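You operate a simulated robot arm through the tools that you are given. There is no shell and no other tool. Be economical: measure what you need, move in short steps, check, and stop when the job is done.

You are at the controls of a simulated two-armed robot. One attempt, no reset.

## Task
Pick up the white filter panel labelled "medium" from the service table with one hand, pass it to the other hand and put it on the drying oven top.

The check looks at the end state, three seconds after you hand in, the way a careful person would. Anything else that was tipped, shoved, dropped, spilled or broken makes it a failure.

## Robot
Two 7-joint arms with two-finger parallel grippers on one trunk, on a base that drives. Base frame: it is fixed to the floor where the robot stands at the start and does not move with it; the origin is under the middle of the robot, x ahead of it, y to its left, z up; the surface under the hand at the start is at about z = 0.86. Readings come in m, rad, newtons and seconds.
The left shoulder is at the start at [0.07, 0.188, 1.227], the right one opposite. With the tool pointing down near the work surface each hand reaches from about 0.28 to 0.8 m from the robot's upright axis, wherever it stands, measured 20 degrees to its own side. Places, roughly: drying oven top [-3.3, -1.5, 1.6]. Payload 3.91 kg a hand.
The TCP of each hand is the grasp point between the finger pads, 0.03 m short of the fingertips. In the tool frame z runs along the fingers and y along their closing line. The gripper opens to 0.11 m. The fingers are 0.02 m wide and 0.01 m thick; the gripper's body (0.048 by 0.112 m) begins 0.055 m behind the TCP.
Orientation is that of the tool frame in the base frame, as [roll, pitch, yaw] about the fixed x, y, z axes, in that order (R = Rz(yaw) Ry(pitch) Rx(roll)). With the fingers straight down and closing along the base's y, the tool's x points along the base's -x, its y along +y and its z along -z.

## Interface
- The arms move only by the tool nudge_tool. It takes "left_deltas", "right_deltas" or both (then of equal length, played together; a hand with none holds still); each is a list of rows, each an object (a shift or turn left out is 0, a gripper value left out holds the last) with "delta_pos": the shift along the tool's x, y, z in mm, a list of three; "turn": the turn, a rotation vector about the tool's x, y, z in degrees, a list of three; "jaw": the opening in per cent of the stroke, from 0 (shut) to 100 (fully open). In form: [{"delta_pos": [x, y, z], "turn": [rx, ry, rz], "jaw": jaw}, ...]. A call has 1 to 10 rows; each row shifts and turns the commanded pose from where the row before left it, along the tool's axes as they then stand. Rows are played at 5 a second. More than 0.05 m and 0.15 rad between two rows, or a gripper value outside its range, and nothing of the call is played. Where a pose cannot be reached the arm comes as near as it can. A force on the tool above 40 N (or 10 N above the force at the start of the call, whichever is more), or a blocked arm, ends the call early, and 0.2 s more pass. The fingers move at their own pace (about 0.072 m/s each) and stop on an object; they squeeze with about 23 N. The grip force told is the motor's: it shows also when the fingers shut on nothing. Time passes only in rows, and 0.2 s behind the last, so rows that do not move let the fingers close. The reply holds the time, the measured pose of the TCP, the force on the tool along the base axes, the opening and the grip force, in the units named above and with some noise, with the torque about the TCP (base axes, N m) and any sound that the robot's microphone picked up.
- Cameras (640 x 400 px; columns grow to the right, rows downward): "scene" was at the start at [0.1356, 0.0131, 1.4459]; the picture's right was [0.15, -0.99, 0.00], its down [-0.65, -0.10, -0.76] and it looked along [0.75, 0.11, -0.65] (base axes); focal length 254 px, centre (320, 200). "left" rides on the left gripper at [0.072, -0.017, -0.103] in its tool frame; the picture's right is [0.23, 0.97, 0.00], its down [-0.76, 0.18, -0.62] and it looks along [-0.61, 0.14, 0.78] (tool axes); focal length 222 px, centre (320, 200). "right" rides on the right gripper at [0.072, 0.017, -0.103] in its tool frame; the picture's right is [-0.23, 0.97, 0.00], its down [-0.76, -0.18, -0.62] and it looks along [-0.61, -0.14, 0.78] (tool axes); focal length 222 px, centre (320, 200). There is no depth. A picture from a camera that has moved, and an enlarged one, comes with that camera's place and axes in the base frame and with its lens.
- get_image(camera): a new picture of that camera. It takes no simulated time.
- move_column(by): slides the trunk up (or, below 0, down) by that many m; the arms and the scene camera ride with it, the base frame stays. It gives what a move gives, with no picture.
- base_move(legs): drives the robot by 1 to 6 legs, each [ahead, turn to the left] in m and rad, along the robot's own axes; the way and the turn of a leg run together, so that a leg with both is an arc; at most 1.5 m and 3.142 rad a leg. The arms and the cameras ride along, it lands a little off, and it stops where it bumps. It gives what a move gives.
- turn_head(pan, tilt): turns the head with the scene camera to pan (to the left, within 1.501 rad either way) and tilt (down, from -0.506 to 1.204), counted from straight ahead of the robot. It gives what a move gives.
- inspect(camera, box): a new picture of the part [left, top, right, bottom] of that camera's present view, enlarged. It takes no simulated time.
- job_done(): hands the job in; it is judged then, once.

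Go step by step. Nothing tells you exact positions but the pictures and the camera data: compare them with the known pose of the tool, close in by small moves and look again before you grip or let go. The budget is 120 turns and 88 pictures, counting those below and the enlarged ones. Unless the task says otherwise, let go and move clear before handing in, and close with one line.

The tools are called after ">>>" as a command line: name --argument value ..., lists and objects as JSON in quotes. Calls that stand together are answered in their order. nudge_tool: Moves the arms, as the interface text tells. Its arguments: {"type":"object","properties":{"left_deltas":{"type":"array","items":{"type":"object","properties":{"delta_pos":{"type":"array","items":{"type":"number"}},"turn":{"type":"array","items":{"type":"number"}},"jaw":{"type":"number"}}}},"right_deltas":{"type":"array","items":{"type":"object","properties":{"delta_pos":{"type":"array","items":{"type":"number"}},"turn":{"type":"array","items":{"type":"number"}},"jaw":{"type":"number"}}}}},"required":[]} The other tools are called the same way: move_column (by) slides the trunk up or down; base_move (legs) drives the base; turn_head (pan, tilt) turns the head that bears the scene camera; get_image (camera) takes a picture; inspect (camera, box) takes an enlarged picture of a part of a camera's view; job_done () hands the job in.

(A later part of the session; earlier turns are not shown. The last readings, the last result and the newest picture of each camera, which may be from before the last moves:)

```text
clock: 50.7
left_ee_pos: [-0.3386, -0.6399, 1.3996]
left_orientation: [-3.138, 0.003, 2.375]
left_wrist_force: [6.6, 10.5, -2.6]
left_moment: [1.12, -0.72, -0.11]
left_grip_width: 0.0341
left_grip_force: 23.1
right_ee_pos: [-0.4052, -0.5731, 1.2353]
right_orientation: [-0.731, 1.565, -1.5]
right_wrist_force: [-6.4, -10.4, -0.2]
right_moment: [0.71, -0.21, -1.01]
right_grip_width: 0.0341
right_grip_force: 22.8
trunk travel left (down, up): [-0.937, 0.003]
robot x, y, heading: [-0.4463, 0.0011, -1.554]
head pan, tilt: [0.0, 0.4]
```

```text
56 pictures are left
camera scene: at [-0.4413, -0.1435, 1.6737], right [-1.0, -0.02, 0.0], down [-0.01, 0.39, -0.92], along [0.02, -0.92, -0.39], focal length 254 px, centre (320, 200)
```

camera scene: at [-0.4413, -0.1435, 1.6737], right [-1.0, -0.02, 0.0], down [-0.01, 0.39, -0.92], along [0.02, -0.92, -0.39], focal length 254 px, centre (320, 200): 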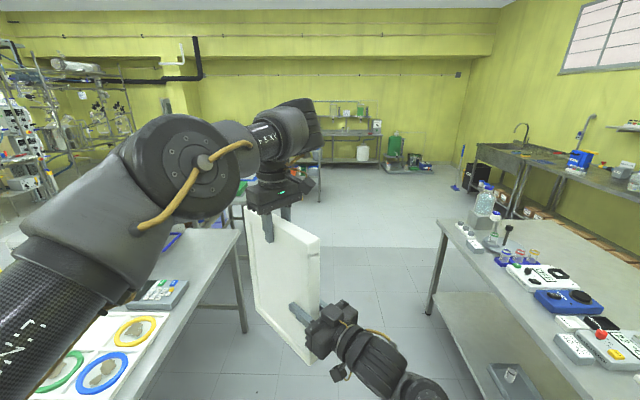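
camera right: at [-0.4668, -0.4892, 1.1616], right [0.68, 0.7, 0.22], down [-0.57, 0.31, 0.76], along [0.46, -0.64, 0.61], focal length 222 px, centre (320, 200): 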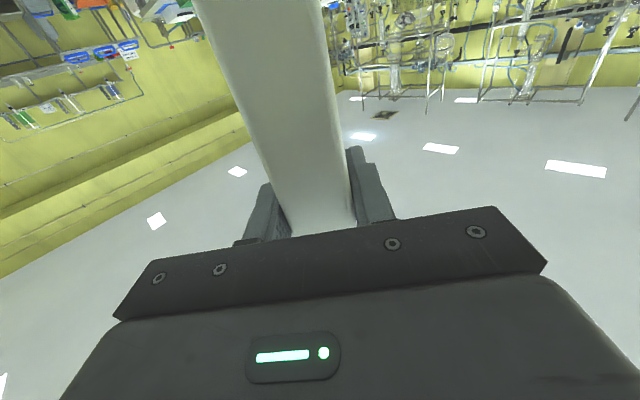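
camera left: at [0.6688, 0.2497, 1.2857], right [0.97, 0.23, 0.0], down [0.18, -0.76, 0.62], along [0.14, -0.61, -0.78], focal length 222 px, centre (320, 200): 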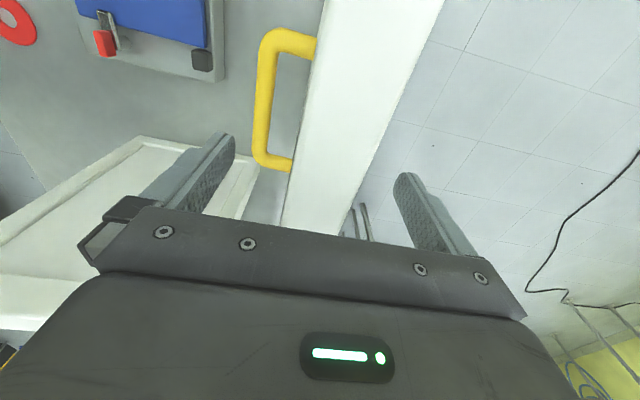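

The right hand holds the edge firmly (34 mm). I ease the small side load, then open the left gripper and draw it up clear.

>>> nudge_tool --right_deltas '[{"delta_pos": [0, -2, 0]}, {"delta_pos": [0, -1, 0]}, {}, {}, {}, {}]' --left_deltas '[{}, {}, {"jaw": 70}, {"jaw": 100}, {"jaw": 100}, {}]'

>>> nudge_tool --left_deltas '[{"delta_pos": [5, 0, -25]}, {"delta_pos": [5, 0, -25]}, {"delta_pos": [5, 0, -25]}, {}]'

>>> get_image --camera "scene"

```text
clock: 52.1
left_ee_pos: [-0.3383, -0.6403, 1.399]
left_orientation: [-3.138, 0.0, 2.371]
left_wrist_force: [0.6, -0.2, 0.8]
left_moment: [-0.01, 0.0, -0.02]
left_grip_width: 0.1096
left_grip_force: 0.1
right_ee_pos: [-0.4079, -0.5736, 1.2353]
right_orientation: [-0.807, 1.564, -1.574]
right_wrist_force: [0.1, 1.0, 0.9]
right_moment: [0.26, 0.23, -0.01]
right_grip_width: 0.0339
right_grip_force: 23.1
trunk travel left (down, up): [-0.937, 0.003]
robot x, y, heading: [-0.4475, -0.0016, -1.552]
head pan, tilt: [0.0, 0.4]
```

```text
clock: 53.1
left_ee_pos: [-0.3534, -0.6122, 1.454]
left_orientation: [-3.123, 0.005, 2.346]
left_wrist_force: [-0.2, -0.2, 0.2]
left_moment: [0.03, 0.0, 0.0]
left_grip_width: 0.11
left_grip_force: 0.0
left hand out of reach, approached as far as the arm can: row 1, 2, 3
right_ee_pos: [-0.4076, -0.5747, 1.2342]
right_orientation: [-0.774, 1.563, -1.541]
right_wrist_force: [-0.3, -0.1, 0.2]
right_moment: [0.24, 0.23, -0.01]
right_grip_width: 0.0338
right_grip_force: 23.1
trunk travel left (down, up): [-0.937, 0.003]
robot x, y, heading: [-0.4432, -0.0014, -1.555]
head pan, tilt: [0.0, 0.4]
```

```text
55 pictures are left
camera scene: at [-0.4414, -0.1432, 1.6738], right [-1.0, -0.02, 0.0], down [-0.01, 0.39, -0.92], along [0.02, -0.92, -0.39], focal length 254 px, centre (320, 200)
```

scene: 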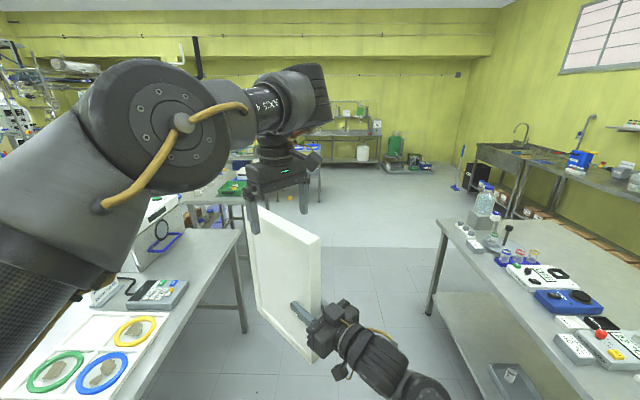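

The panel is now in the right hand alone. I lower it away from the left fingers and pull the left hand back to the left.

>>> nudge_tool --right_deltas '[{"delta_pos": [20, 0, 0]}, {"delta_pos": [20, 0, 0]}, {"delta_pos": [20, 0, 0]}, {}]'

>>> nudge_tool --left_deltas '[{"delta_pos": [20, 30, 0]}, {"delta_pos": [20, 30, -10]}, {"delta_pos": [20, 30, -10]}, {"delta_pos": [20, 30, -10]}, {"delta_pos": [20, 30, -10]}, {}]'

>>> get_image --camera "scene"

```text
clock: 54.1
left_ee_pos: [-0.3524, -0.6129, 1.4524]
left_orientation: [-3.125, 0.004, 2.345]
left_wrist_force: [-0.3, -0.1, 1.2]
left_moment: [-0.01, 0.02, -0.01]
left_grip_width: 0.11
left_grip_force: 0.1
right_ee_pos: [-0.4079, -0.5748, 1.1743]
right_orientation: [-0.752, 1.565, -1.517]
right_wrist_force: [0.0, -0.1, 0.2]
right_moment: [0.22, 0.22, 0.03]
right_grip_width: 0.0338
right_grip_force: 22.8
trunk travel left (down, up): [-0.937, 0.003]
robot x, y, heading: [-0.4467, 0.0004, -1.549]
head pan, tilt: [0.0, 0.4]
```

```text
clock: 55.5
left_ee_pos: [-0.3539, -0.6118, 1.4536]
left_orientation: [-3.124, 0.005, 2.344]
left_wrist_force: [0.0, -0.4, -0.6]
left_moment: [-0.01, -0.01, -0.03]
left_grip_width: 0.1099
left_grip_force: 0.1
left hand out of reach, approached as far as the arm can: row 1, 2, 3, 4, 5
right_ee_pos: [-0.4082, -0.5745, 1.1755]
right_orientation: [-0.78, 1.564, -1.545]
right_wrist_force: [-0.7, 0.9, -0.2]
right_moment: [0.21, 0.24, 0.0]
right_grip_width: 0.0337
right_grip_force: 23.3
trunk travel left (down, up): [-0.937, 0.003]
robot x, y, heading: [-0.4411, 0.0023, -1.553]
head pan, tilt: [0.0, 0.4]
```

```text
54 pictures are left
camera scene: at [-0.4413, -0.1435, 1.6737], right [-1.0, -0.02, 0.0], down [-0.01, 0.39, -0.92], along [0.02, -0.92, -0.39], focal length 254 px, centre (320, 200)
```

scene: 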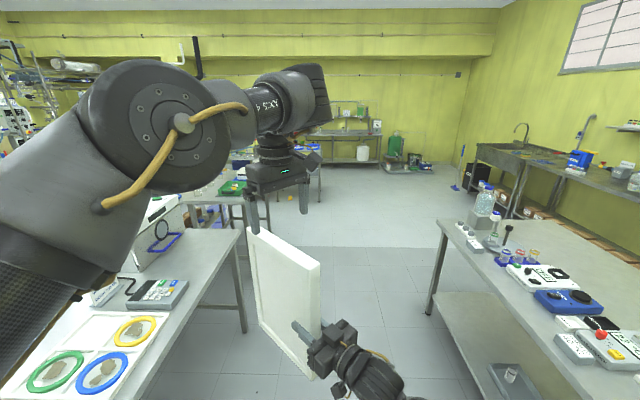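

The left hand is at a joint limit there. I turn its wrist back and then move it away to the left.

>>> nudge_tool --left_deltas '[{"turn": [0, 0, 8]}, {"turn": [0, 0, 8]}, {"turn": [0, 0, 8]}, {"turn": [0, 0, 8]}, {"turn": [0, 0, 8]}, {"delta_pos": [0, 40, 0]}, {"delta_pos": [0, 40, 0]}, {"delta_pos": [0, 40, 0]}, {"delta_pos": [0, 40, 0]}, {"delta_pos": [0, 40, 0]}]'

>>> get_image --camera "scene"

```text
clock: 57.7
left_ee_pos: [-0.1511, -0.5932, 1.4522]
left_orientation: [-3.141, 0.003, 1.675]
left_wrist_force: [0.7, -0.3, 0.4]
left_moment: [0.03, 0.05, 0.05]
left_grip_width: 0.11
left_grip_force: 0.1
right_ee_pos: [-0.4046, -0.5743, 1.1751]
right_orientation: [-1.147, 1.562, -1.915]
right_wrist_force: [0.7, -0.5, -0.1]
right_moment: [0.24, 0.23, -0.01]
right_grip_width: 0.0337
right_grip_force: 23.2
trunk travel left (down, up): [-0.937, 0.003]
robot x, y, heading: [-0.444, 0.0006, -1.551]
head pan, tilt: [0.0, 0.4]
```

```text
53 pictures are left
camera scene: at [-0.4373, -0.1435, 1.6737], right [-1.0, -0.02, 0.0], down [-0.01, 0.39, -0.92], along [0.02, -0.92, -0.39], focal length 254 px, centre (320, 200)
```

scene: 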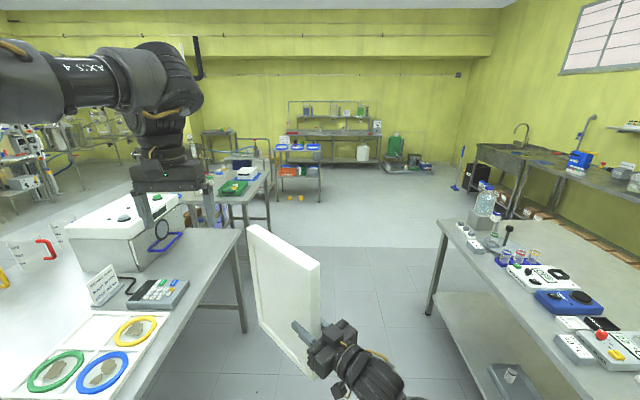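

The left hand is clear. Now I roll the right hand -90° about its pointing axis so the panel lies flat with the handle up.

>>> nudge_tool --right_deltas '[{"turn": [0, 0, -8.5]}, {"turn": [0, 0, -8.5]}, {"turn": [0, 0, -8.5]}, {"turn": [0, 0, -8.5]}, {"turn": [0, 0, -8.5]}, {"turn": [0, 0, -8.5]}, {"turn": [0, 0, -8.5]}, {"turn": [0, 0, -8.5]}, {"turn": [0, 0, -8.5]}, {"turn": [0, 0, -8.5]}]'

>>> get_image --camera "scene"

```text
clock: 59.9
left_ee_pos: [-0.1549, -0.5923, 1.4518]
left_orientation: [3.141, 0.002, 1.674]
left_wrist_force: [0.9, -0.2, 0.1]
left_moment: [-0.02, 0.01, 0.02]
left_grip_width: 0.11
left_grip_force: 0.0
right_ee_pos: [-0.4083, -0.574, 1.1741]
right_orientation: [-1.566, 0.079, -2.338]
right_wrist_force: [0.0, -0.7, 0.4]
right_moment: [0.22, 0.26, 0.01]
right_grip_width: 0.0337
right_grip_force: 22.9
trunk travel left (down, up): [-0.937, 0.003]
robot x, y, heading: [-0.447, -0.0001, -1.552]
head pan, tilt: [0.0, 0.4]
```

```text
52 pictures are left
camera scene: at [-0.4414, -0.1436, 1.6737], right [-1.0, -0.02, 0.0], down [-0.01, 0.39, -0.92], along [0.02, -0.92, -0.39], focal length 254 px, centre (320, 200)
```

scene: 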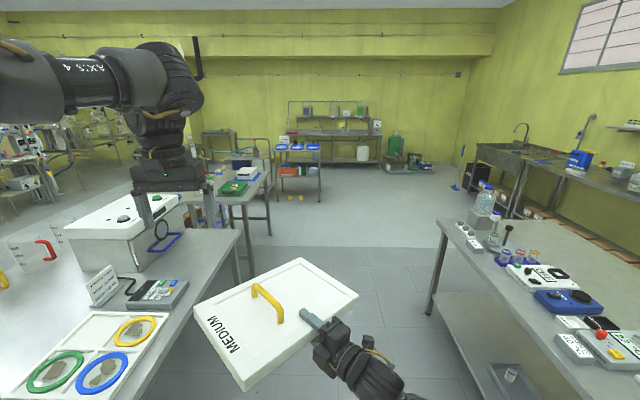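

The panel lies flat, label and handle up. I finish the roll, yaw the hand to point straight ahead, and shift right to keep clear of the left hand.

>>> nudge_tool --right_deltas '[{"turn": [0, 0, -4.5]}, {"delta_pos": [25, 0, 0], "turn": [0, 7.5, 0]}, {"delta_pos": [25, 0, 0], "turn": [0, 7.5, 0]}, {"delta_pos": [25, 0, 0], "turn": [0, 7.5, 0]}, {"delta_pos": [25, 0, 0], "turn": [0, 7.5, 0]}, {"delta_pos": [25, 0, 0], "turn": [0, 7.5, 0]}, {"delta_pos": [25, 0, 0], "turn": [0, 7.5, 0]}, {}]'

>>> get_image --camera "scene"

```text
clock: 61.7
left_ee_pos: [-0.1544, -0.5939, 1.4537]
left_orientation: [-3.14, 0.0, 1.675]
left_wrist_force: [0.1, 0.7, 0.4]
left_moment: [-0.02, 0.02, -0.03]
left_grip_width: 0.1099
left_grip_force: 0.2
right_ee_pos: [-0.5385, -0.6429, 1.1707]
right_orientation: [-1.572, 0.008, -3.124]
right_wrist_force: [-0.2, 0.7, 0.5]
right_moment: [0.32, 0.05, -0.01]
right_grip_width: 0.034
right_grip_force: 23.5
trunk travel left (down, up): [-0.937, 0.003]
robot x, y, heading: [-0.4444, -0.0011, -1.555]
head pan, tilt: [0.0, 0.4]
```

```text
51 pictures are left
camera scene: at [-0.4415, -0.1436, 1.6737], right [-1.0, -0.02, 0.0], down [-0.01, 0.39, -0.92], along [0.02, -0.92, -0.39], focal length 254 px, centre (320, 200)
```

scene: 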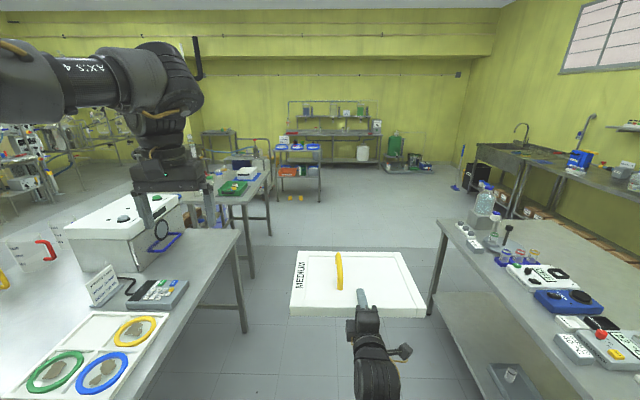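

Everything is held level. I raise the panel to a carrying height of about 1.44, pulled in a bit, before driving.

>>> nudge_tool --right_deltas '[{"delta_pos": [0, -45, -5]}, {"delta_pos": [0, -45, -5]}, {"delta_pos": [0, -45, -10]}, {"delta_pos": [0, -45, -10]}, {"delta_pos": [0, -45, -10]}, {"delta_pos": [0, -40, 0]}, {}]'

>>> base_move --legs '[[1.2, 0], [1.15, 0]]'

>>> turn_head --pan -1.2 --tilt 0.3

>>> get_image --camera "scene"

```text
clock: 63.5
left_ee_pos: [-0.1566, -0.5931, 1.4522]
left_orientation: [3.14, 0.002, 1.676]
left_wrist_force: [-0.5, 0.3, 0.2]
left_moment: [0.02, 0.0, 0.0]
left_grip_width: 0.1098
left_grip_force: 0.0
right_ee_pos: [-0.5726, -0.6108, 1.43]
right_orientation: [-1.563, -0.055, 3.106]
right_wrist_force: [0.5, -0.2, -3.2]
right_moment: [0.33, 0.04, 0.01]
right_grip_width: 0.0339
right_grip_force: 23.6
trunk travel left (down, up): [-0.937, 0.003]
robot x, y, heading: [-0.4447, 0.0036, -1.553]
head pan, tilt: [0.0, 0.4]
stopped in row 7 (right hand): the arm was blocked; the commanded pose is now the measured one
```

```text
clock: 75.0
left_ee_pos: [-0.1686, -2.9524, 1.4532]
left_orientation: [3.141, 0.001, 1.644]
left_wrist_force: [-0.5, -0.5, -0.3]
left_moment: [0.01, 0.03, -0.02]
left_grip_width: 0.1101
left_grip_force: 0.0
right_ee_pos: [-0.5868, -2.955, 1.429]
right_orientation: [-1.562, -0.057, 3.073]
right_wrist_force: [-0.3, -0.3, -4.3]
right_moment: [0.33, 0.01, 0.0]
right_grip_width: 0.034
right_grip_force: 23.0
trunk travel left (down, up): [-0.937, 0.003]
robot x, y, heading: [-0.446, -2.3555, -1.581]
head pan, tilt: [0.0, 0.4]
```

```text
clock: 76.4
left_ee_pos: [-0.1695, -2.9531, 1.4522]
left_orientation: [-3.141, 0.003, 1.644]
left_wrist_force: [-0.3, 0.2, -0.7]
left_moment: [0.02, 0.01, 0.0]
left_grip_width: 0.1097
left_grip_force: 0.1
right_ee_pos: [-0.5876, -2.9574, 1.4287]
right_orientation: [-1.563, -0.059, 3.075]
right_wrist_force: [-0.3, 0.2, -3.1]
right_moment: [0.33, 0.04, -0.01]
right_grip_width: 0.034
right_grip_force: 22.9
trunk travel left (down, up): [-0.937, 0.003]
robot x, y, heading: [-0.4434, -2.3496, -1.583]
head pan, tilt: [-1.201, 0.3]
```

```text
50 pictures are left
camera scene: at [-0.5285, -2.4358, 1.683], right [-0.35, 0.94, 0.0], down [0.28, 0.1, -0.96], along [-0.89, -0.33, -0.3], focal length 254 px, centre (320, 200)
```

scene: 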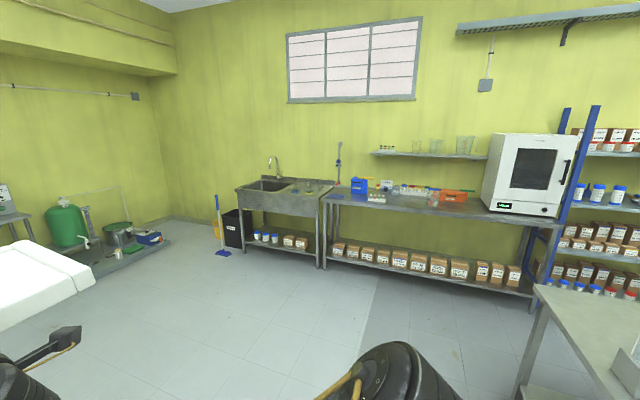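

The route was clear, though the right arm met a blockage at the very end of its raise and is tilted about 3°. The oven is in plain view, so I zoom in on it.

>>> inspect --camera "scene" --box '[460, 100, 620, 240]'

>>> get_image --camera "right"

```text
2.86 times, centred on (540, 170) of scene
camera zoom: at [-0.5285, -2.4358, 1.683], right [-0.35, 0.94, 0.0], down [0.28, 0.1, -0.96], along [-0.89, -0.33, -0.3], focal length 726 px, centre (-309, 286)
```

zoom: 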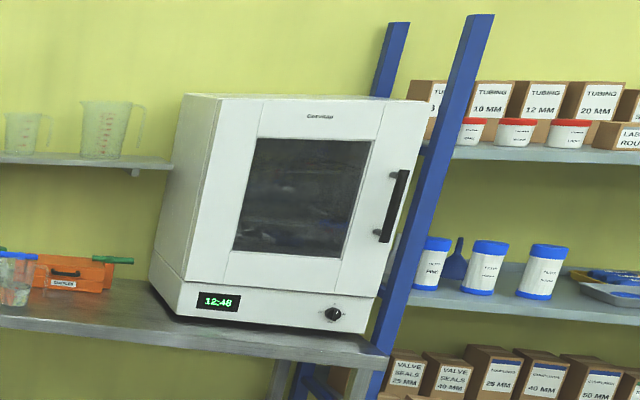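

```text
48 pictures are left
camera right: at [-0.6521, -2.8483, 1.4154], right [0.17, -0.02, -0.99], down [0.81, 0.57, 0.13], along [0.56, -0.82, 0.11], focal length 222 px, centre (320, 200)
```

right: 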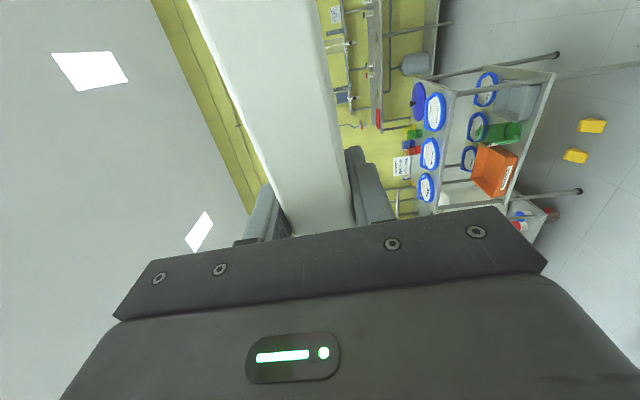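

The oven top looks bare, with front edge at about x -3.1, y from about -1.75 to -1.25, and top near z 1.58. Here in open space I level the tool and test the release pose for the right arm: forward, further right and higher.

>>> nudge_tool --right_deltas '[{"delta_pos": [30, 0, 15], "turn": [0, -3.1, 3.3]}, {"delta_pos": [30, 0, 15]}, {"delta_pos": [20, -35, 10]}, {"delta_pos": [0, -45, 0]}, {"delta_pos": [0, -45, 0]}, {"delta_pos": [0, -45, 0]}, {"delta_pos": [0, -45, 0]}, {}]'

>>> turn_head --pan -0.4 --tilt 0.3

>>> get_image --camera "scene"

```text
clock: 78.2
left_ee_pos: [-0.1663, -2.9534, 1.4528]
left_orientation: [-3.14, 0.001, 1.646]
left_wrist_force: [1.0, 0.0, 0.1]
left_moment: [0.0, 0.0, -0.03]
left_grip_width: 0.1102
left_grip_force: 0.0
right_ee_pos: [-0.6644, -3.0305, 1.6376]
right_orientation: [-1.562, 0.001, 3.131]
right_wrist_force: [0.1, -0.2, -3.4]
right_moment: [0.31, 0.05, -0.05]
right_grip_width: 0.0337
right_grip_force: 22.5
right hand out of reach, approached as far as the arm can: row 4, 5, 6, 7
trunk travel left (down, up): [-0.937, 0.003]
robot x, y, heading: [-0.4459, -2.3526, -1.581]
head pan, tilt: [-1.201, 0.3]
```

```text
clock: 79.3
left_ee_pos: [-0.1708, -2.9523, 1.4526]
left_orientation: [-3.141, 0.002, 1.644]
left_wrist_force: [-0.2, 0.3, 0.4]
left_moment: [0.01, 0.01, -0.02]
left_grip_width: 0.11
left_grip_force: 0.0
right_ee_pos: [-0.6671, -3.0296, 1.6383]
right_orientation: [-1.561, 0.003, 3.13]
right_wrist_force: [-0.3, -0.1, -4.3]
right_moment: [0.31, 0.05, 0.0]
right_grip_width: 0.0339
right_grip_force: 23.0
trunk travel left (down, up): [-0.937, 0.003]
robot x, y, heading: [-0.4396, -2.3551, -1.584]
head pan, tilt: [-0.4, 0.3]
```

```text
47 pictures are left
camera scene: at [-0.4785, -2.4883, 1.683], right [-0.92, 0.4, 0.0], down [0.12, 0.27, -0.96], along [-0.38, -0.87, -0.3], focal length 254 px, centre (320, 200)
```

scene: 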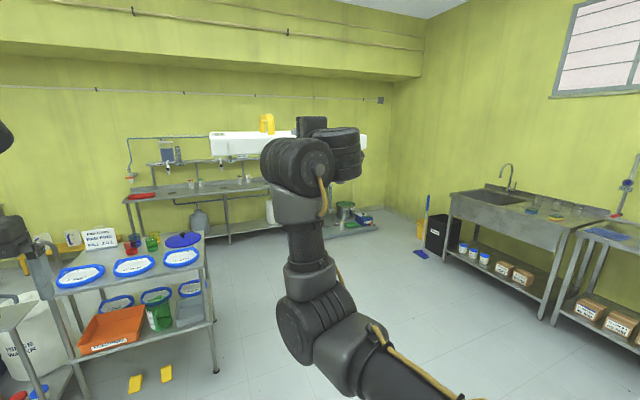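

The arm reaches z ≈ 1.64 with the panel level, which is enough for the oven top. Now I turn to face west and drive along y ≈ -2.36 toward the far bench.

>>> base_move --legs '[[0, -0.78], [0, -0.78], [1.45, 0]]'

>>> turn_head --pan -0.7 --tilt 0.4

>>> get_image --camera "scene"

```text
clock: 90.7
left_ee_pos: [-2.5007, -2.5805, 1.453]
left_orientation: [-3.141, 0.002, 0.055]
left_wrist_force: [0.6, 0.0, 0.0]
left_moment: [0.0, -0.01, -0.04]
left_grip_width: 0.1099
left_grip_force: 0.0
right_ee_pos: [-2.57, -2.0816, 1.6379]
right_orientation: [-1.562, 0.002, 1.542]
right_wrist_force: [-0.4, 0.4, -3.2]
right_moment: [-0.01, -0.35, 0.0]
right_grip_width: 0.034
right_grip_force: 23.6
trunk travel left (down, up): [-0.937, 0.003]
robot x, y, heading: [-1.8951, -2.3172, 3.106]
head pan, tilt: [-0.4, 0.3]
```

```text
clock: 91.5
left_ee_pos: [-2.5015, -2.5803, 1.4524]
left_orientation: [3.141, 0.002, 0.055]
left_wrist_force: [-0.2, -0.6, 0.5]
left_moment: [0.01, -0.01, -0.02]
left_grip_width: 0.1099
left_grip_force: 0.0
right_ee_pos: [-2.5697, -2.0821, 1.6366]
right_orientation: [-1.562, 0.002, 1.541]
right_wrist_force: [-0.1, -0.7, -3.5]
right_moment: [0.02, -0.39, -0.02]
right_grip_width: 0.0338
right_grip_force: 23.0
trunk travel left (down, up): [-0.937, 0.003]
robot x, y, heading: [-1.8947, -2.3179, 3.113]
head pan, tilt: [-0.7, 0.4]
```

```text
46 pictures are left
camera scene: at [-2.0139, -2.2548, 1.6737], right [0.67, 0.75, 0.0], down [0.29, -0.26, -0.92], along [-0.69, 0.61, -0.39], focal length 254 px, centre (320, 200)
```

scene: 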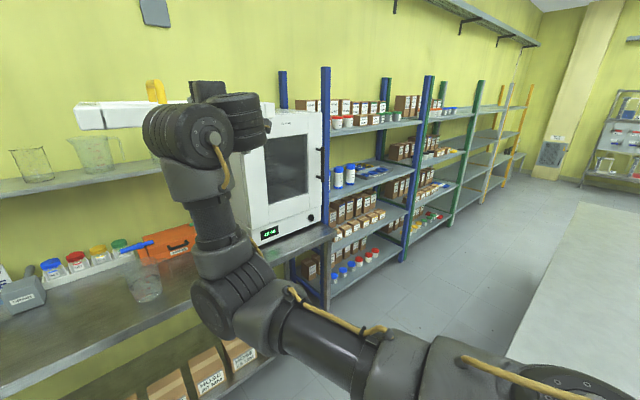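

Triangulated, the oven's top front-right corner is at about (-3.13, -1.25, 1.57). I'll approach obliquely from the south-east at heading 2.71 with the tool yawed left so the panel stays square to the oven, going halfway first.

>>> base_move --legs '[[0, -0.403], [0.35, 0]]'

>>> nudge_tool --right_deltas '[{"turn": [0, -8.2, 0]}, {"turn": [0, -8.2, 0]}, {"turn": [0, -8.2, 0]}, {}]'

>>> turn_head --pan 0.1 --tilt 0.3

>>> get_image --camera "scene"

```text
clock: 95.0
left_ee_pos: [-2.871, -2.1698, 1.4535]
left_orientation: [3.141, 0.002, -0.356]
left_wrist_force: [0.1, -0.8, -0.2]
left_moment: [0.0, 0.02, 0.0]
left_grip_width: 0.1103
left_grip_force: 0.1
right_ee_pos: [-2.7334, -1.684, 1.6391]
right_orientation: [-1.56, 0.001, 1.13]
right_wrist_force: [0.7, -0.9, -3.2]
right_moment: [-0.12, -0.29, 0.02]
right_grip_width: 0.0341
right_grip_force: 23.3
trunk travel left (down, up): [-0.937, 0.003]
robot x, y, heading: [-2.2105, -2.1675, 2.698]
head pan, tilt: [-0.7, 0.4]
```

```text
clock: 96.0
left_ee_pos: [-2.8754, -2.1649, 1.4532]
left_orientation: [-3.14, 0.001, -0.355]
left_wrist_force: [-0.8, 0.3, -0.4]
left_moment: [0.0, 0.01, -0.01]
left_grip_width: 0.1098
left_grip_force: 0.1
right_ee_pos: [-2.7379, -1.6815, 1.6364]
right_orientation: [-1.565, -0.001, 1.56]
right_wrist_force: [-0.8, 0.2, -2.8]
right_moment: [0.06, -0.31, 0.01]
right_grip_width: 0.0338
right_grip_force: 22.9
trunk travel left (down, up): [-0.937, 0.003]
robot x, y, heading: [-2.2144, -2.1673, 2.703]
head pan, tilt: [-0.7, 0.4]
```

```text
clock: 97.1
left_ee_pos: [-2.8749, -2.1669, 1.4541]
left_orientation: [-3.14, 0.003, -0.356]
left_wrist_force: [-0.1, -0.9, 0.5]
left_moment: [-0.01, -0.02, 0.03]
left_grip_width: 0.11
left_grip_force: 0.0
right_ee_pos: [-2.7368, -1.6835, 1.6383]
right_orientation: [-1.562, -0.002, 1.558]
right_wrist_force: [-0.2, -0.6, -2.9]
right_moment: [0.03, -0.36, 0.0]
right_grip_width: 0.0339
right_grip_force: 22.9
trunk travel left (down, up): [-0.937, 0.003]
robot x, y, heading: [-2.2124, -2.1703, 2.698]
head pan, tilt: [0.099, 0.3]
```

```text
45 pictures are left
camera scene: at [-2.3455, -2.1157, 1.683], right [0.34, 0.94, 0.0], down [0.28, -0.1, -0.96], along [-0.9, 0.32, -0.3], focal length 254 px, centre (320, 200)
```

scene: 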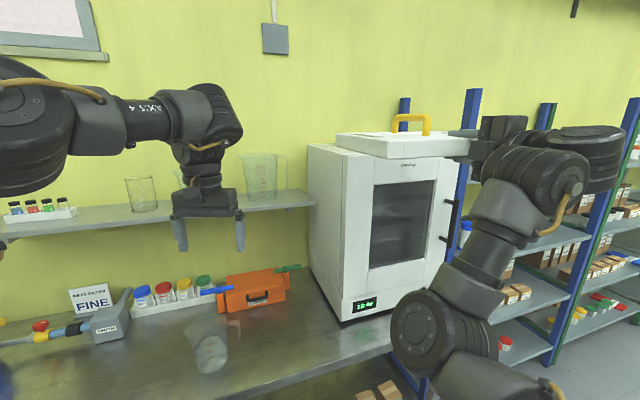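

The left hand would head toward the beaker shelf, so I pull it back toward me before going on. I also zoom in on the oven top.

>>> nudge_tool --left_deltas '[{"delta_pos": [40, 0, 0]}, {"delta_pos": [40, 0, 0]}, {"delta_pos": [40, 0, 0]}, {"delta_pos": [40, 0, 0]}, {"delta_pos": [40, 0, 0]}, {"delta_pos": [30, 0, 0]}, {}]'

>>> inspect --camera "scene" --box '[290, 80, 490, 330]'

>>> get_image --camera "scene"

```text
clock: 98.7
left_ee_pos: [-2.6786, -2.2438, 1.4587]
left_orientation: [-3.141, -0.001, -0.355]
left_wrist_force: [-0.4, 0.1, 0.2]
left_moment: [0.03, -0.02, 0.02]
left_grip_width: 0.1101
left_grip_force: 0.1
left hand out of reach, approached as far as the arm can: row 6
right_ee_pos: [-2.7382, -1.68, 1.6353]
right_orientation: [-1.563, -0.001, 1.559]
right_wrist_force: [0.0, -0.4, -4.0]
right_moment: [-0.01, -0.34, -0.04]
right_grip_width: 0.034
right_grip_force: 22.8
trunk travel left (down, up): [-0.937, 0.003]
robot x, y, heading: [-2.2104, -2.1688, 2.7]
head pan, tilt: [0.099, 0.3]
```

```text
1.60 times, centred on (390, 205) of scene
camera zoom: at [-2.347, -2.1133, 1.6827], right [0.34, 0.94, 0.0], down [0.28, -0.1, -0.95], along [-0.9, 0.32, -0.3], focal length 407 px, centre (208, 192)
```

zoom: 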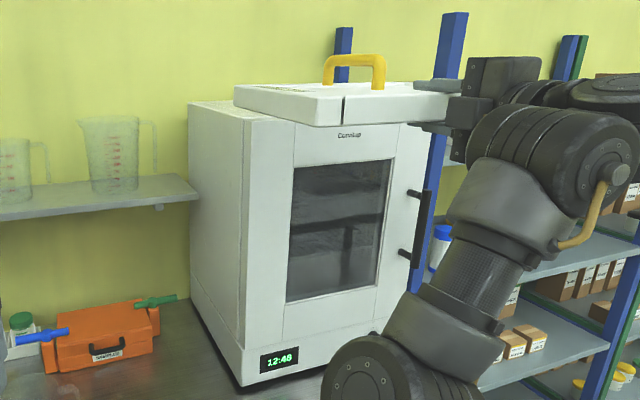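

```text
43 pictures are left
camera scene: at [-2.347, -2.1133, 1.6827], right [0.34, 0.94, 0.0], down [0.28, -0.1, -0.95], along [-0.9, 0.32, -0.3], focal length 254 px, centre (320, 200)
```

scene: 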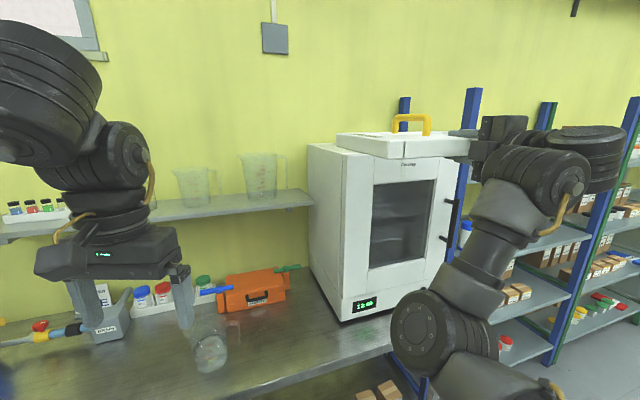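

The oven top is at z ≈ 1.572, front edge x ≈ -3.12, y from -1.758 to -1.252, about 0.40 m deep. The panel underside is about 4 cm higher, so I drive 0.22 m closer and check the elbow clearance.

>>> base_move --legs '[[0.22, 0]]'

>>> turn_head --pan -0.1 --tilt 0.6

>>> get_image --camera "scene"

>>> get_image --camera "left"

```text
clock: 100.4
left_ee_pos: [-2.8727, -2.1542, 1.4599]
left_orientation: [3.141, 0.006, -0.355]
left_wrist_force: [0.2, 0.0, -0.8]
left_moment: [0.01, 0.04, 0.02]
left_grip_width: 0.1103
left_grip_force: 0.1
right_ee_pos: [-2.9298, -1.5923, 1.641]
right_orientation: [-1.56, -0.006, 1.561]
right_wrist_force: [1.5, -0.1, -4.4]
right_moment: [0.05, -0.27, 0.01]
right_grip_width: 0.0339
right_grip_force: 23.0
trunk travel left (down, up): [-0.937, 0.003]
robot x, y, heading: [-2.4137, -2.0712, 2.695]
head pan, tilt: [0.099, 0.3]
```

```text
clock: 101.2
left_ee_pos: [-2.8779, -2.1526, 1.458]
left_orientation: [-3.141, 0.001, -0.355]
left_wrist_force: [0.0, 0.0, 0.4]
left_moment: [0.02, -0.02, 0.0]
left_grip_width: 0.1098
left_grip_force: 0.0
right_ee_pos: [-2.9369, -1.5898, 1.6378]
right_orientation: [-1.562, -0.004, 1.558]
right_wrist_force: [-0.1, 0.1, -2.8]
right_moment: [0.01, -0.33, -0.01]
right_grip_width: 0.0339
right_grip_force: 22.9
trunk travel left (down, up): [-0.937, 0.003]
robot x, y, heading: [-2.4143, -2.0775, 2.704]
head pan, tilt: [-0.099, 0.6]
```

```text
42 pictures are left
camera scene: at [-2.5324, -2.0077, 1.6556], right [0.51, 0.86, 0.0], down [0.49, -0.29, -0.83], along [-0.71, 0.42, -0.56], focal length 254 px, centre (320, 200)
```

scene: 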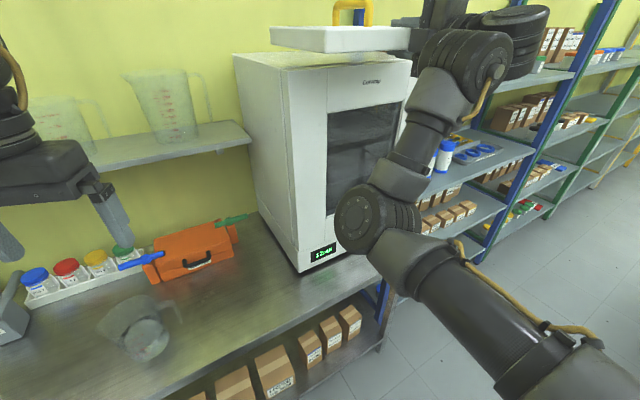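

```text
41 pictures are left
camera left: at [-2.8039, -2.1617, 1.5617], right [-0.12, -0.99, 0.0], down [-0.77, 0.1, 0.62], along [-0.62, 0.08, -0.78], focal length 222 px, centre (320, 200)
```

left: 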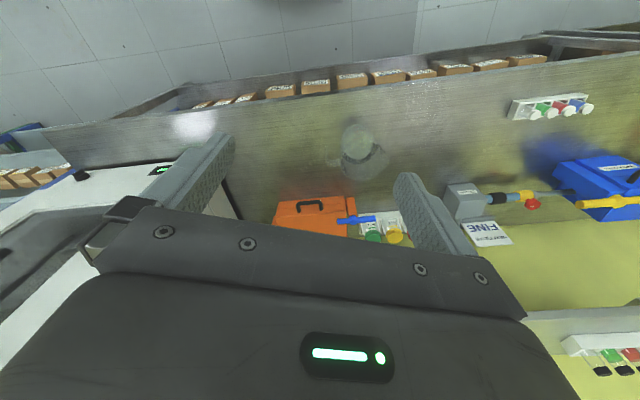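

Clear all round. I drive the last 0.165 m, bringing the panel over the oven top.

>>> base_move --legs '[[0.165, 0]]'

>>> turn_head --pan -0.25 --tilt 0.2

>>> get_image --camera "scene"

>>> get_image --camera "right"

```text
clock: 102.7
left_ee_pos: [-3.023, -2.0834, 1.4593]
left_orientation: [-3.141, 0.004, -0.354]
left_wrist_force: [0.9, -0.3, 0.3]
left_moment: [-0.04, -0.01, 0.01]
left_grip_width: 0.1104
left_grip_force: 0.0
right_ee_pos: [-3.0804, -1.5211, 1.6412]
right_orientation: [-1.559, -0.005, 1.558]
right_wrist_force: [0.5, 0.1, -2.4]
right_moment: [0.02, -0.33, -0.01]
right_grip_width: 0.0339
right_grip_force: 23.1
trunk travel left (down, up): [-0.937, 0.003]
robot x, y, heading: [-2.5627, -1.9998, 2.695]
head pan, tilt: [-0.099, 0.6]
```

```text
clock: 103.5
left_ee_pos: [-3.0276, -2.0811, 1.4587]
left_orientation: [3.141, 0.002, -0.355]
left_wrist_force: [0.0, 0.1, -0.6]
left_moment: [-0.01, 0.0, 0.01]
left_grip_width: 0.11
left_grip_force: 0.0
right_ee_pos: [-3.0853, -1.5178, 1.6375]
right_orientation: [-1.562, -0.005, 1.559]
right_wrist_force: [0.7, -1.0, -2.8]
right_moment: [0.03, -0.31, 0.0]
right_grip_width: 0.034
right_grip_force: 22.8
trunk travel left (down, up): [-0.937, 0.003]
robot x, y, heading: [-2.56, -2.0046, 2.696]
head pan, tilt: [-0.25, 0.201]
```

```text
40 pictures are left
camera scene: at [-2.6781, -1.9231, 1.692], right [0.64, 0.77, 0.0], down [0.16, -0.13, -0.98], along [-0.76, 0.62, -0.2], focal length 254 px, centre (320, 200)
```

scene: 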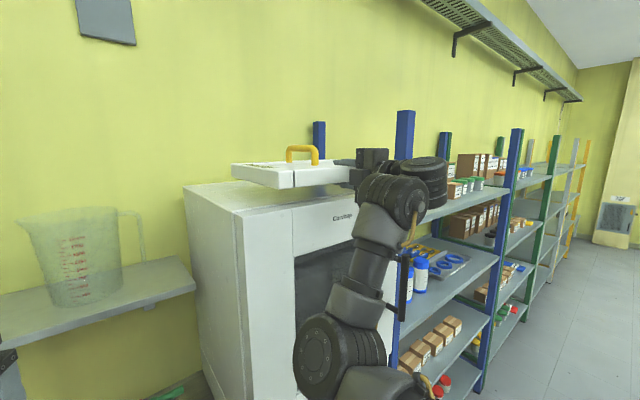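

```text
39 pictures are left
camera right: at [-2.9801, -1.4472, 1.62], right [-0.01, -0.22, -0.97], down [0.62, -0.77, 0.17], along [-0.79, -0.6, 0.15], focal length 222 px, centre (320, 200)
```

right: 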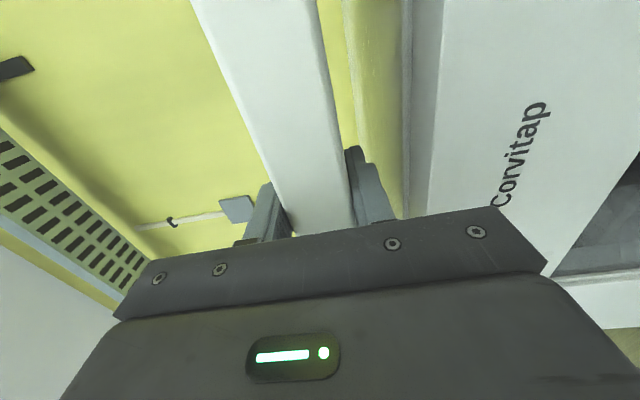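

The panel hovers about 45 mm over the top. I back off 20 mm so the lower finger stays in front of the oven's edge, then lower in small steps.

>>> nudge_tool --right_deltas '[{"delta_pos": [0, 0, -20]}, {"delta_pos": [0, 10, 0]}, {"delta_pos": [0, 10, 0]}, {"delta_pos": [0, 8, 0]}, {}]'

>>> get_image --camera "scene"

>>> get_image --camera "right"

```text
clock: 104.7
left_ee_pos: [-3.0252, -2.0803, 1.4574]
left_orientation: [-3.141, 0.003, -0.356]
left_wrist_force: [0.9, 0.8, -0.1]
left_moment: [0.01, 0.01, -0.02]
left_grip_width: 0.1102
left_grip_force: 0.0
right_ee_pos: [-3.0624, -1.5197, 1.6104]
right_orientation: [-1.564, -0.003, 1.558]
right_wrist_force: [-0.7, 0.2, -3.7]
right_moment: [0.04, -0.31, -0.01]
right_grip_width: 0.0339
right_grip_force: 22.9
trunk travel left (down, up): [-0.937, 0.003]
robot x, y, heading: [-2.5615, -2.0047, 2.7]
head pan, tilt: [-0.25, 0.201]
```

```text
38 pictures are left
camera scene: at [-2.6762, -1.9234, 1.6923], right [0.64, 0.77, 0.0], down [0.15, -0.13, -0.98], along [-0.76, 0.62, -0.2], focal length 254 px, centre (320, 200)
```

scene: 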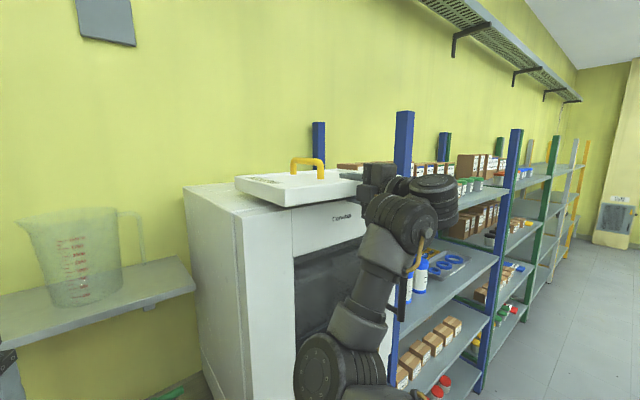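

```text
37 pictures are left
camera right: at [-2.9583, -1.4476, 1.5924], right [-0.01, -0.22, -0.97], down [0.62, -0.77, 0.17], along [-0.79, -0.6, 0.15], focal length 222 px, centre (320, 200)
```

right: 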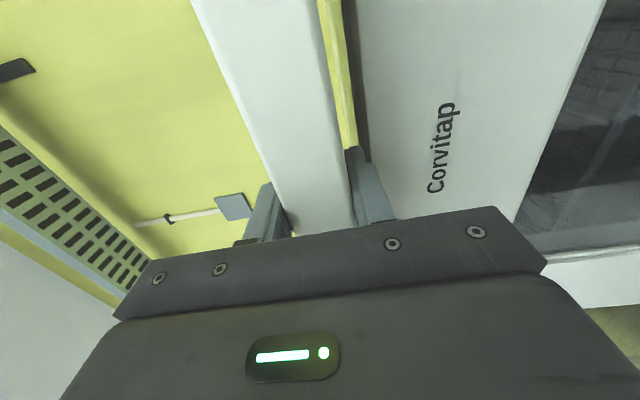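

A small gap remains, so I lower in 3–4 mm steps until the weight comes off.

>>> nudge_tool --right_deltas '[{"delta_pos": [0, 4, 0]}, {"delta_pos": [0, 4, 0]}, {"delta_pos": [0, 3, 0]}, {}]'

>>> inspect --camera "scene" --box '[170, 130, 390, 270]'

```text
clock: 105.9
left_ee_pos: [-3.0271, -2.0824, 1.458]
left_orientation: [-3.141, 0.002, -0.355]
left_wrist_force: [-0.5, 1.1, 0.2]
left_moment: [-0.02, -0.01, 0.0]
left_grip_width: 0.1099
left_grip_force: 0.0
right_ee_pos: [-3.0628, -1.5199, 1.6056]
right_orientation: [-1.552, -0.011, 1.553]
right_wrist_force: [-4.5, 2.5, 16.9]
right_moment: [-0.07, 0.2, -0.04]
right_grip_width: 0.0341
right_grip_force: 22.9
trunk travel left (down, up): [-0.937, 0.003]
robot x, y, heading: [-2.5617, -2.0031, 2.702]
head pan, tilt: [-0.25, 0.201]
stopped in row 4 (right hand): the force on the tool passed its limit at 41 N (the readings are from after the stop); the commanded pose is now the measured one
```

```text
2.86 times, centred on (280, 200) of scene
camera zoom: at [-2.6772, -1.9246, 1.692], right [0.64, 0.77, 0.0], down [0.15, -0.13, -0.98], along [-0.76, 0.62, -0.2], focal length 726 px, centre (434, 200)
```

zoom: 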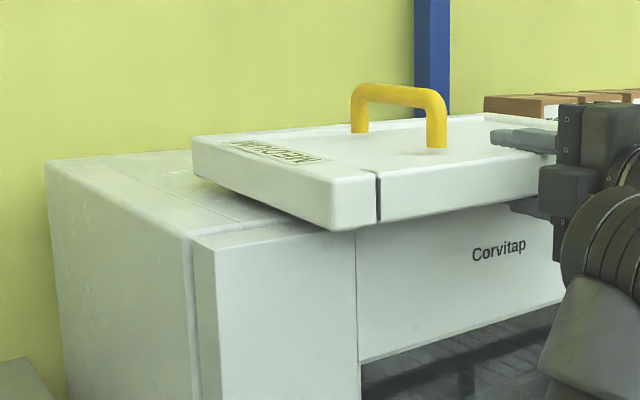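

Contact at TCP z ≈ 1.606, with an upward force of about 17 N left. I check whether it's the panel or the lower finger that touches.

>>> inspect --camera "right" --box '[220, 0, 480, 240]'

>>> inspect --camera "scene" --box '[220, 160, 380, 240]'

```text
1.67 times, centred on (350, 120) of right
camera zoom: at [-2.9577, -1.4495, 1.5864], right [-0.02, -0.22, -0.98], down [0.61, -0.77, 0.16], along [-0.79, -0.59, 0.15], focal length 370 px, centre (270, 333)
```

zoom: 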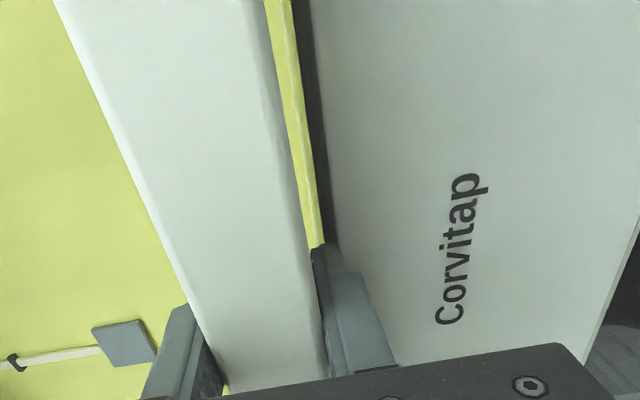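

```text
4.00 times, centred on (300, 200) of scene
camera zoom: at [-2.6772, -1.9246, 1.692], right [0.64, 0.77, 0.0], down [0.15, -0.13, -0.98], along [-0.76, 0.62, -0.2], focal length 1017 px, centre (400, 200)
```

zoom: 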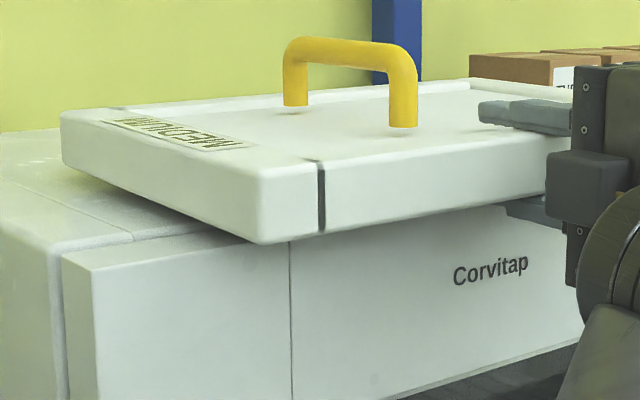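

The lower fingertip is on the oven's front edge, with a ~10 mm slit visible under the panel. I lift 5 mm, back off 25 mm, and lower again.

>>> nudge_tool --right_deltas '[{"delta_pos": [0, -6, 0]}, {"delta_pos": [0, 0, -13]}, {"delta_pos": [0, 0, -12]}, {"delta_pos": [0, 4, 0]}, {"delta_pos": [0, 3, 0]}, {}]'

>>> inspect --camera "right" --box '[220, 0, 480, 240]'

```text
clock: 107.3
left_ee_pos: [-3.0261, -2.0814, 1.4591]
left_orientation: [-3.141, 0.001, -0.356]
left_wrist_force: [0.4, 0.5, -0.7]
left_moment: [-0.03, -0.01, 0.01]
left_grip_width: 0.1099
left_grip_force: 0.1
right_ee_pos: [-3.0384, -1.5195, 1.6012]
right_orientation: [-1.556, -0.009, 1.555]
right_wrist_force: [0.3, -0.2, -3.0]
right_moment: [0.01, -0.31, -0.01]
right_grip_width: 0.0341
right_grip_force: 23.4
trunk travel left (down, up): [-0.937, 0.003]
robot x, y, heading: [-2.5598, -2.0053, 2.698]
head pan, tilt: [-0.25, 0.201]
```

```text
1.67 times, centred on (350, 120) of right
camera zoom: at [-2.9328, -1.4486, 1.5834], right [-0.02, -0.22, -0.98], down [0.61, -0.77, 0.16], along [-0.79, -0.6, 0.15], focal length 370 px, centre (270, 333)
```

zoom: 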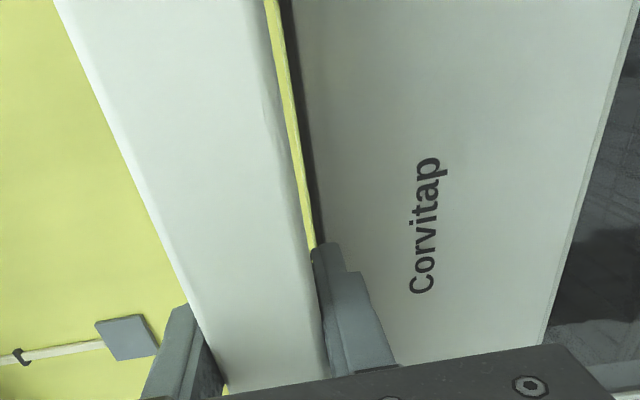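

No contact yet, since the finger is now clear of the edge. I trim the small tilt and lower in 2 mm steps.

>>> nudge_tool --right_deltas '[{"turn": [-0.8, 0, 0.5]}, {"delta_pos": [0, 2, 0]}, {"delta_pos": [0, 2, 0]}, {"delta_pos": [0, 2, 0]}, {}]'

>>> inspect --camera "right" --box '[220, 0, 480, 240]'

```text
clock: 108.5
left_ee_pos: [-3.025, -2.0832, 1.4586]
left_orientation: [-3.141, 0.002, -0.354]
left_wrist_force: [0.1, -0.3, -0.2]
left_moment: [0.01, -0.02, -0.01]
left_grip_width: 0.1099
left_grip_force: 0.0
right_ee_pos: [-3.0361, -1.5199, 1.5961]
right_orientation: [-1.568, -0.001, 1.554]
right_wrist_force: [-3.9, 2.4, 13.1]
right_moment: [-0.09, 1.17, -0.5]
right_grip_width: 0.034
right_grip_force: 23.3
trunk travel left (down, up): [-0.937, 0.003]
robot x, y, heading: [-2.5595, -2.0057, 2.695]
head pan, tilt: [-0.25, 0.201]
```

```text
1.67 times, centred on (350, 120) of right
camera zoom: at [-2.9314, -1.4493, 1.5795], right [-0.01, -0.23, -0.97], down [0.61, -0.77, 0.17], along [-0.79, -0.59, 0.14], focal length 370 px, centre (270, 333)
```

zoom: 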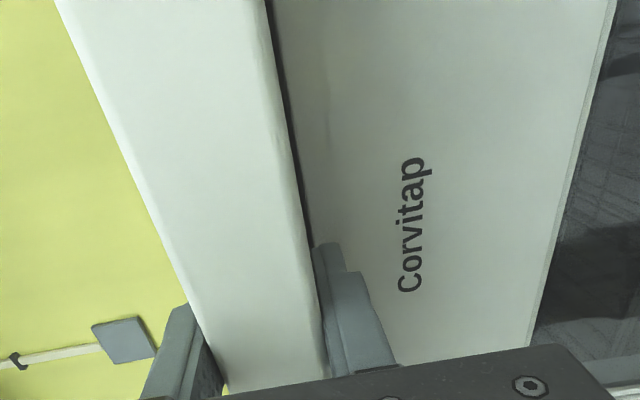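

The panel now rests on the oven (the load spreads about 9 cm past the TCP, well inside the edge). I relieve the pressure and open the right gripper part way.

>>> nudge_tool --right_deltas '[{"delta_pos": [0, -1.5, 0]}, {"jaw": 40}, {"jaw": 55}, {"jaw": 55}, {"jaw": 55}, {}]'

>>> get_image --camera "scene"

>>> get_image --camera "right"

```text
clock: 109.9
left_ee_pos: [-3.0246, -2.0812, 1.4589]
left_orientation: [-3.141, 0.004, -0.354]
left_wrist_force: [-0.1, 0.1, -0.5]
left_moment: [0.01, 0.02, -0.01]
left_grip_width: 0.1099
left_grip_force: 0.1
right_ee_pos: [-3.0365, -1.5201, 1.5966]
right_orientation: [-1.569, 0.001, 1.555]
right_wrist_force: [-0.1, 0.0, -0.1]
right_moment: [0.02, 0.0, -0.01]
right_grip_width: 0.0603
right_grip_force: 0.1
trunk travel left (down, up): [-0.937, 0.003]
robot x, y, heading: [-2.5597, -2.0041, 2.701]
head pan, tilt: [-0.25, 0.201]
```

```text
31 pictures are left
camera scene: at [-2.6762, -1.9241, 1.6924], right [0.64, 0.77, 0.0], down [0.15, -0.13, -0.98], along [-0.76, 0.62, -0.2], focal length 254 px, centre (320, 200)
```

scene: 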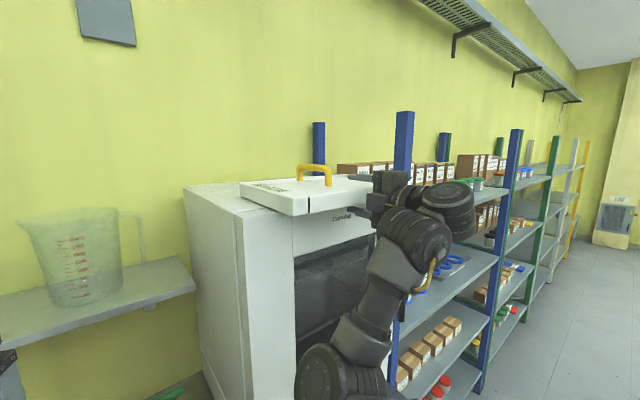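

```text
30 pictures are left
camera right: at [-2.932, -1.4486, 1.5796], right [0.0, -0.23, -0.97], down [0.61, -0.77, 0.18], along [-0.79, -0.59, 0.14], focal length 222 px, centre (320, 200)
```

right: 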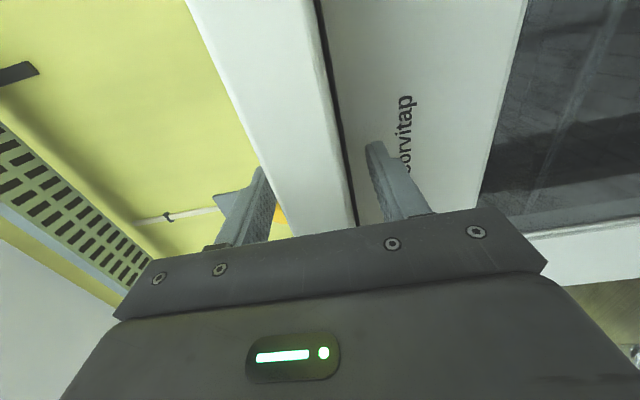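

The panel stays put on the oven. I retract straight back, close the fingers, and line up on the middle of its edge to push it fully on.

>>> nudge_tool --right_deltas '[{"delta_pos": [0, 0, -25]}, {"delta_pos": [0, 0, -25]}, {"delta_pos": [0, 0, -30]}, {"delta_pos": [-20, -4, 0], "jaw": 0}, {"jaw": 0}, {"jaw": 0}, {"jaw": 0}]'

>>> get_image --camera "right"

>>> inspect --camera "scene" --box '[170, 130, 410, 270]'

```text
clock: 111.5
left_ee_pos: [-3.0241, -2.0813, 1.4586]
left_orientation: [3.141, 0.004, -0.355]
left_wrist_force: [0.5, -1.3, -0.4]
left_moment: [-0.03, -0.01, 0.0]
left_grip_width: 0.1101
left_grip_force: 0.2
right_ee_pos: [-2.9772, -1.5407, 1.5996]
right_orientation: [-1.572, -0.001, 1.556]
right_wrist_force: [-0.7, -1.1, 0.4]
right_moment: [-0.02, -0.03, 0.02]
right_grip_width: 0.0001
right_grip_force: 22.9
right hand out of reach, approached as far as the arm can: row 3
trunk travel left (down, up): [-0.937, 0.003]
robot x, y, heading: [-2.5603, -2.0086, 2.7]
head pan, tilt: [-0.25, 0.201]
```

```text
29 pictures are left
camera right: at [-2.8726, -1.4698, 1.5836], right [0.0, -0.23, -0.97], down [0.61, -0.77, 0.18], along [-0.79, -0.59, 0.14], focal length 222 px, centre (320, 200)
```

right: 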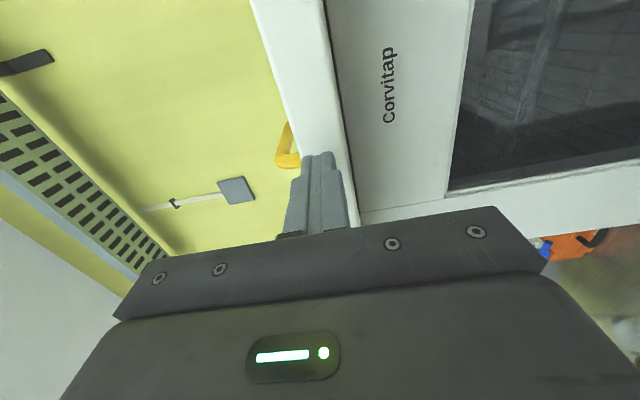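

```text
2.67 times, centred on (290, 200) of scene
camera zoom: at [-2.6766, -1.9245, 1.6923], right [0.64, 0.77, 0.0], down [0.15, -0.13, -0.98], along [-0.76, 0.62, -0.2], focal length 678 px, centre (400, 200)
```

zoom: 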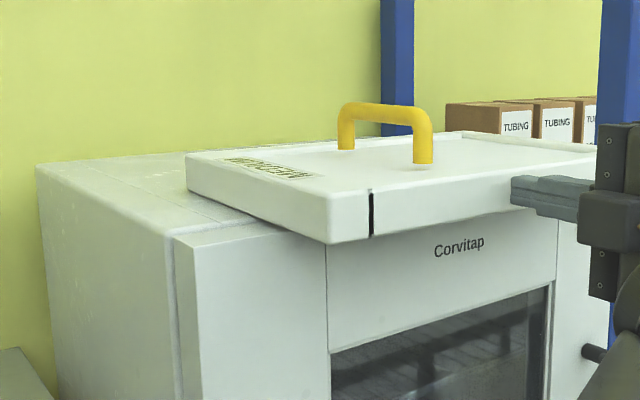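

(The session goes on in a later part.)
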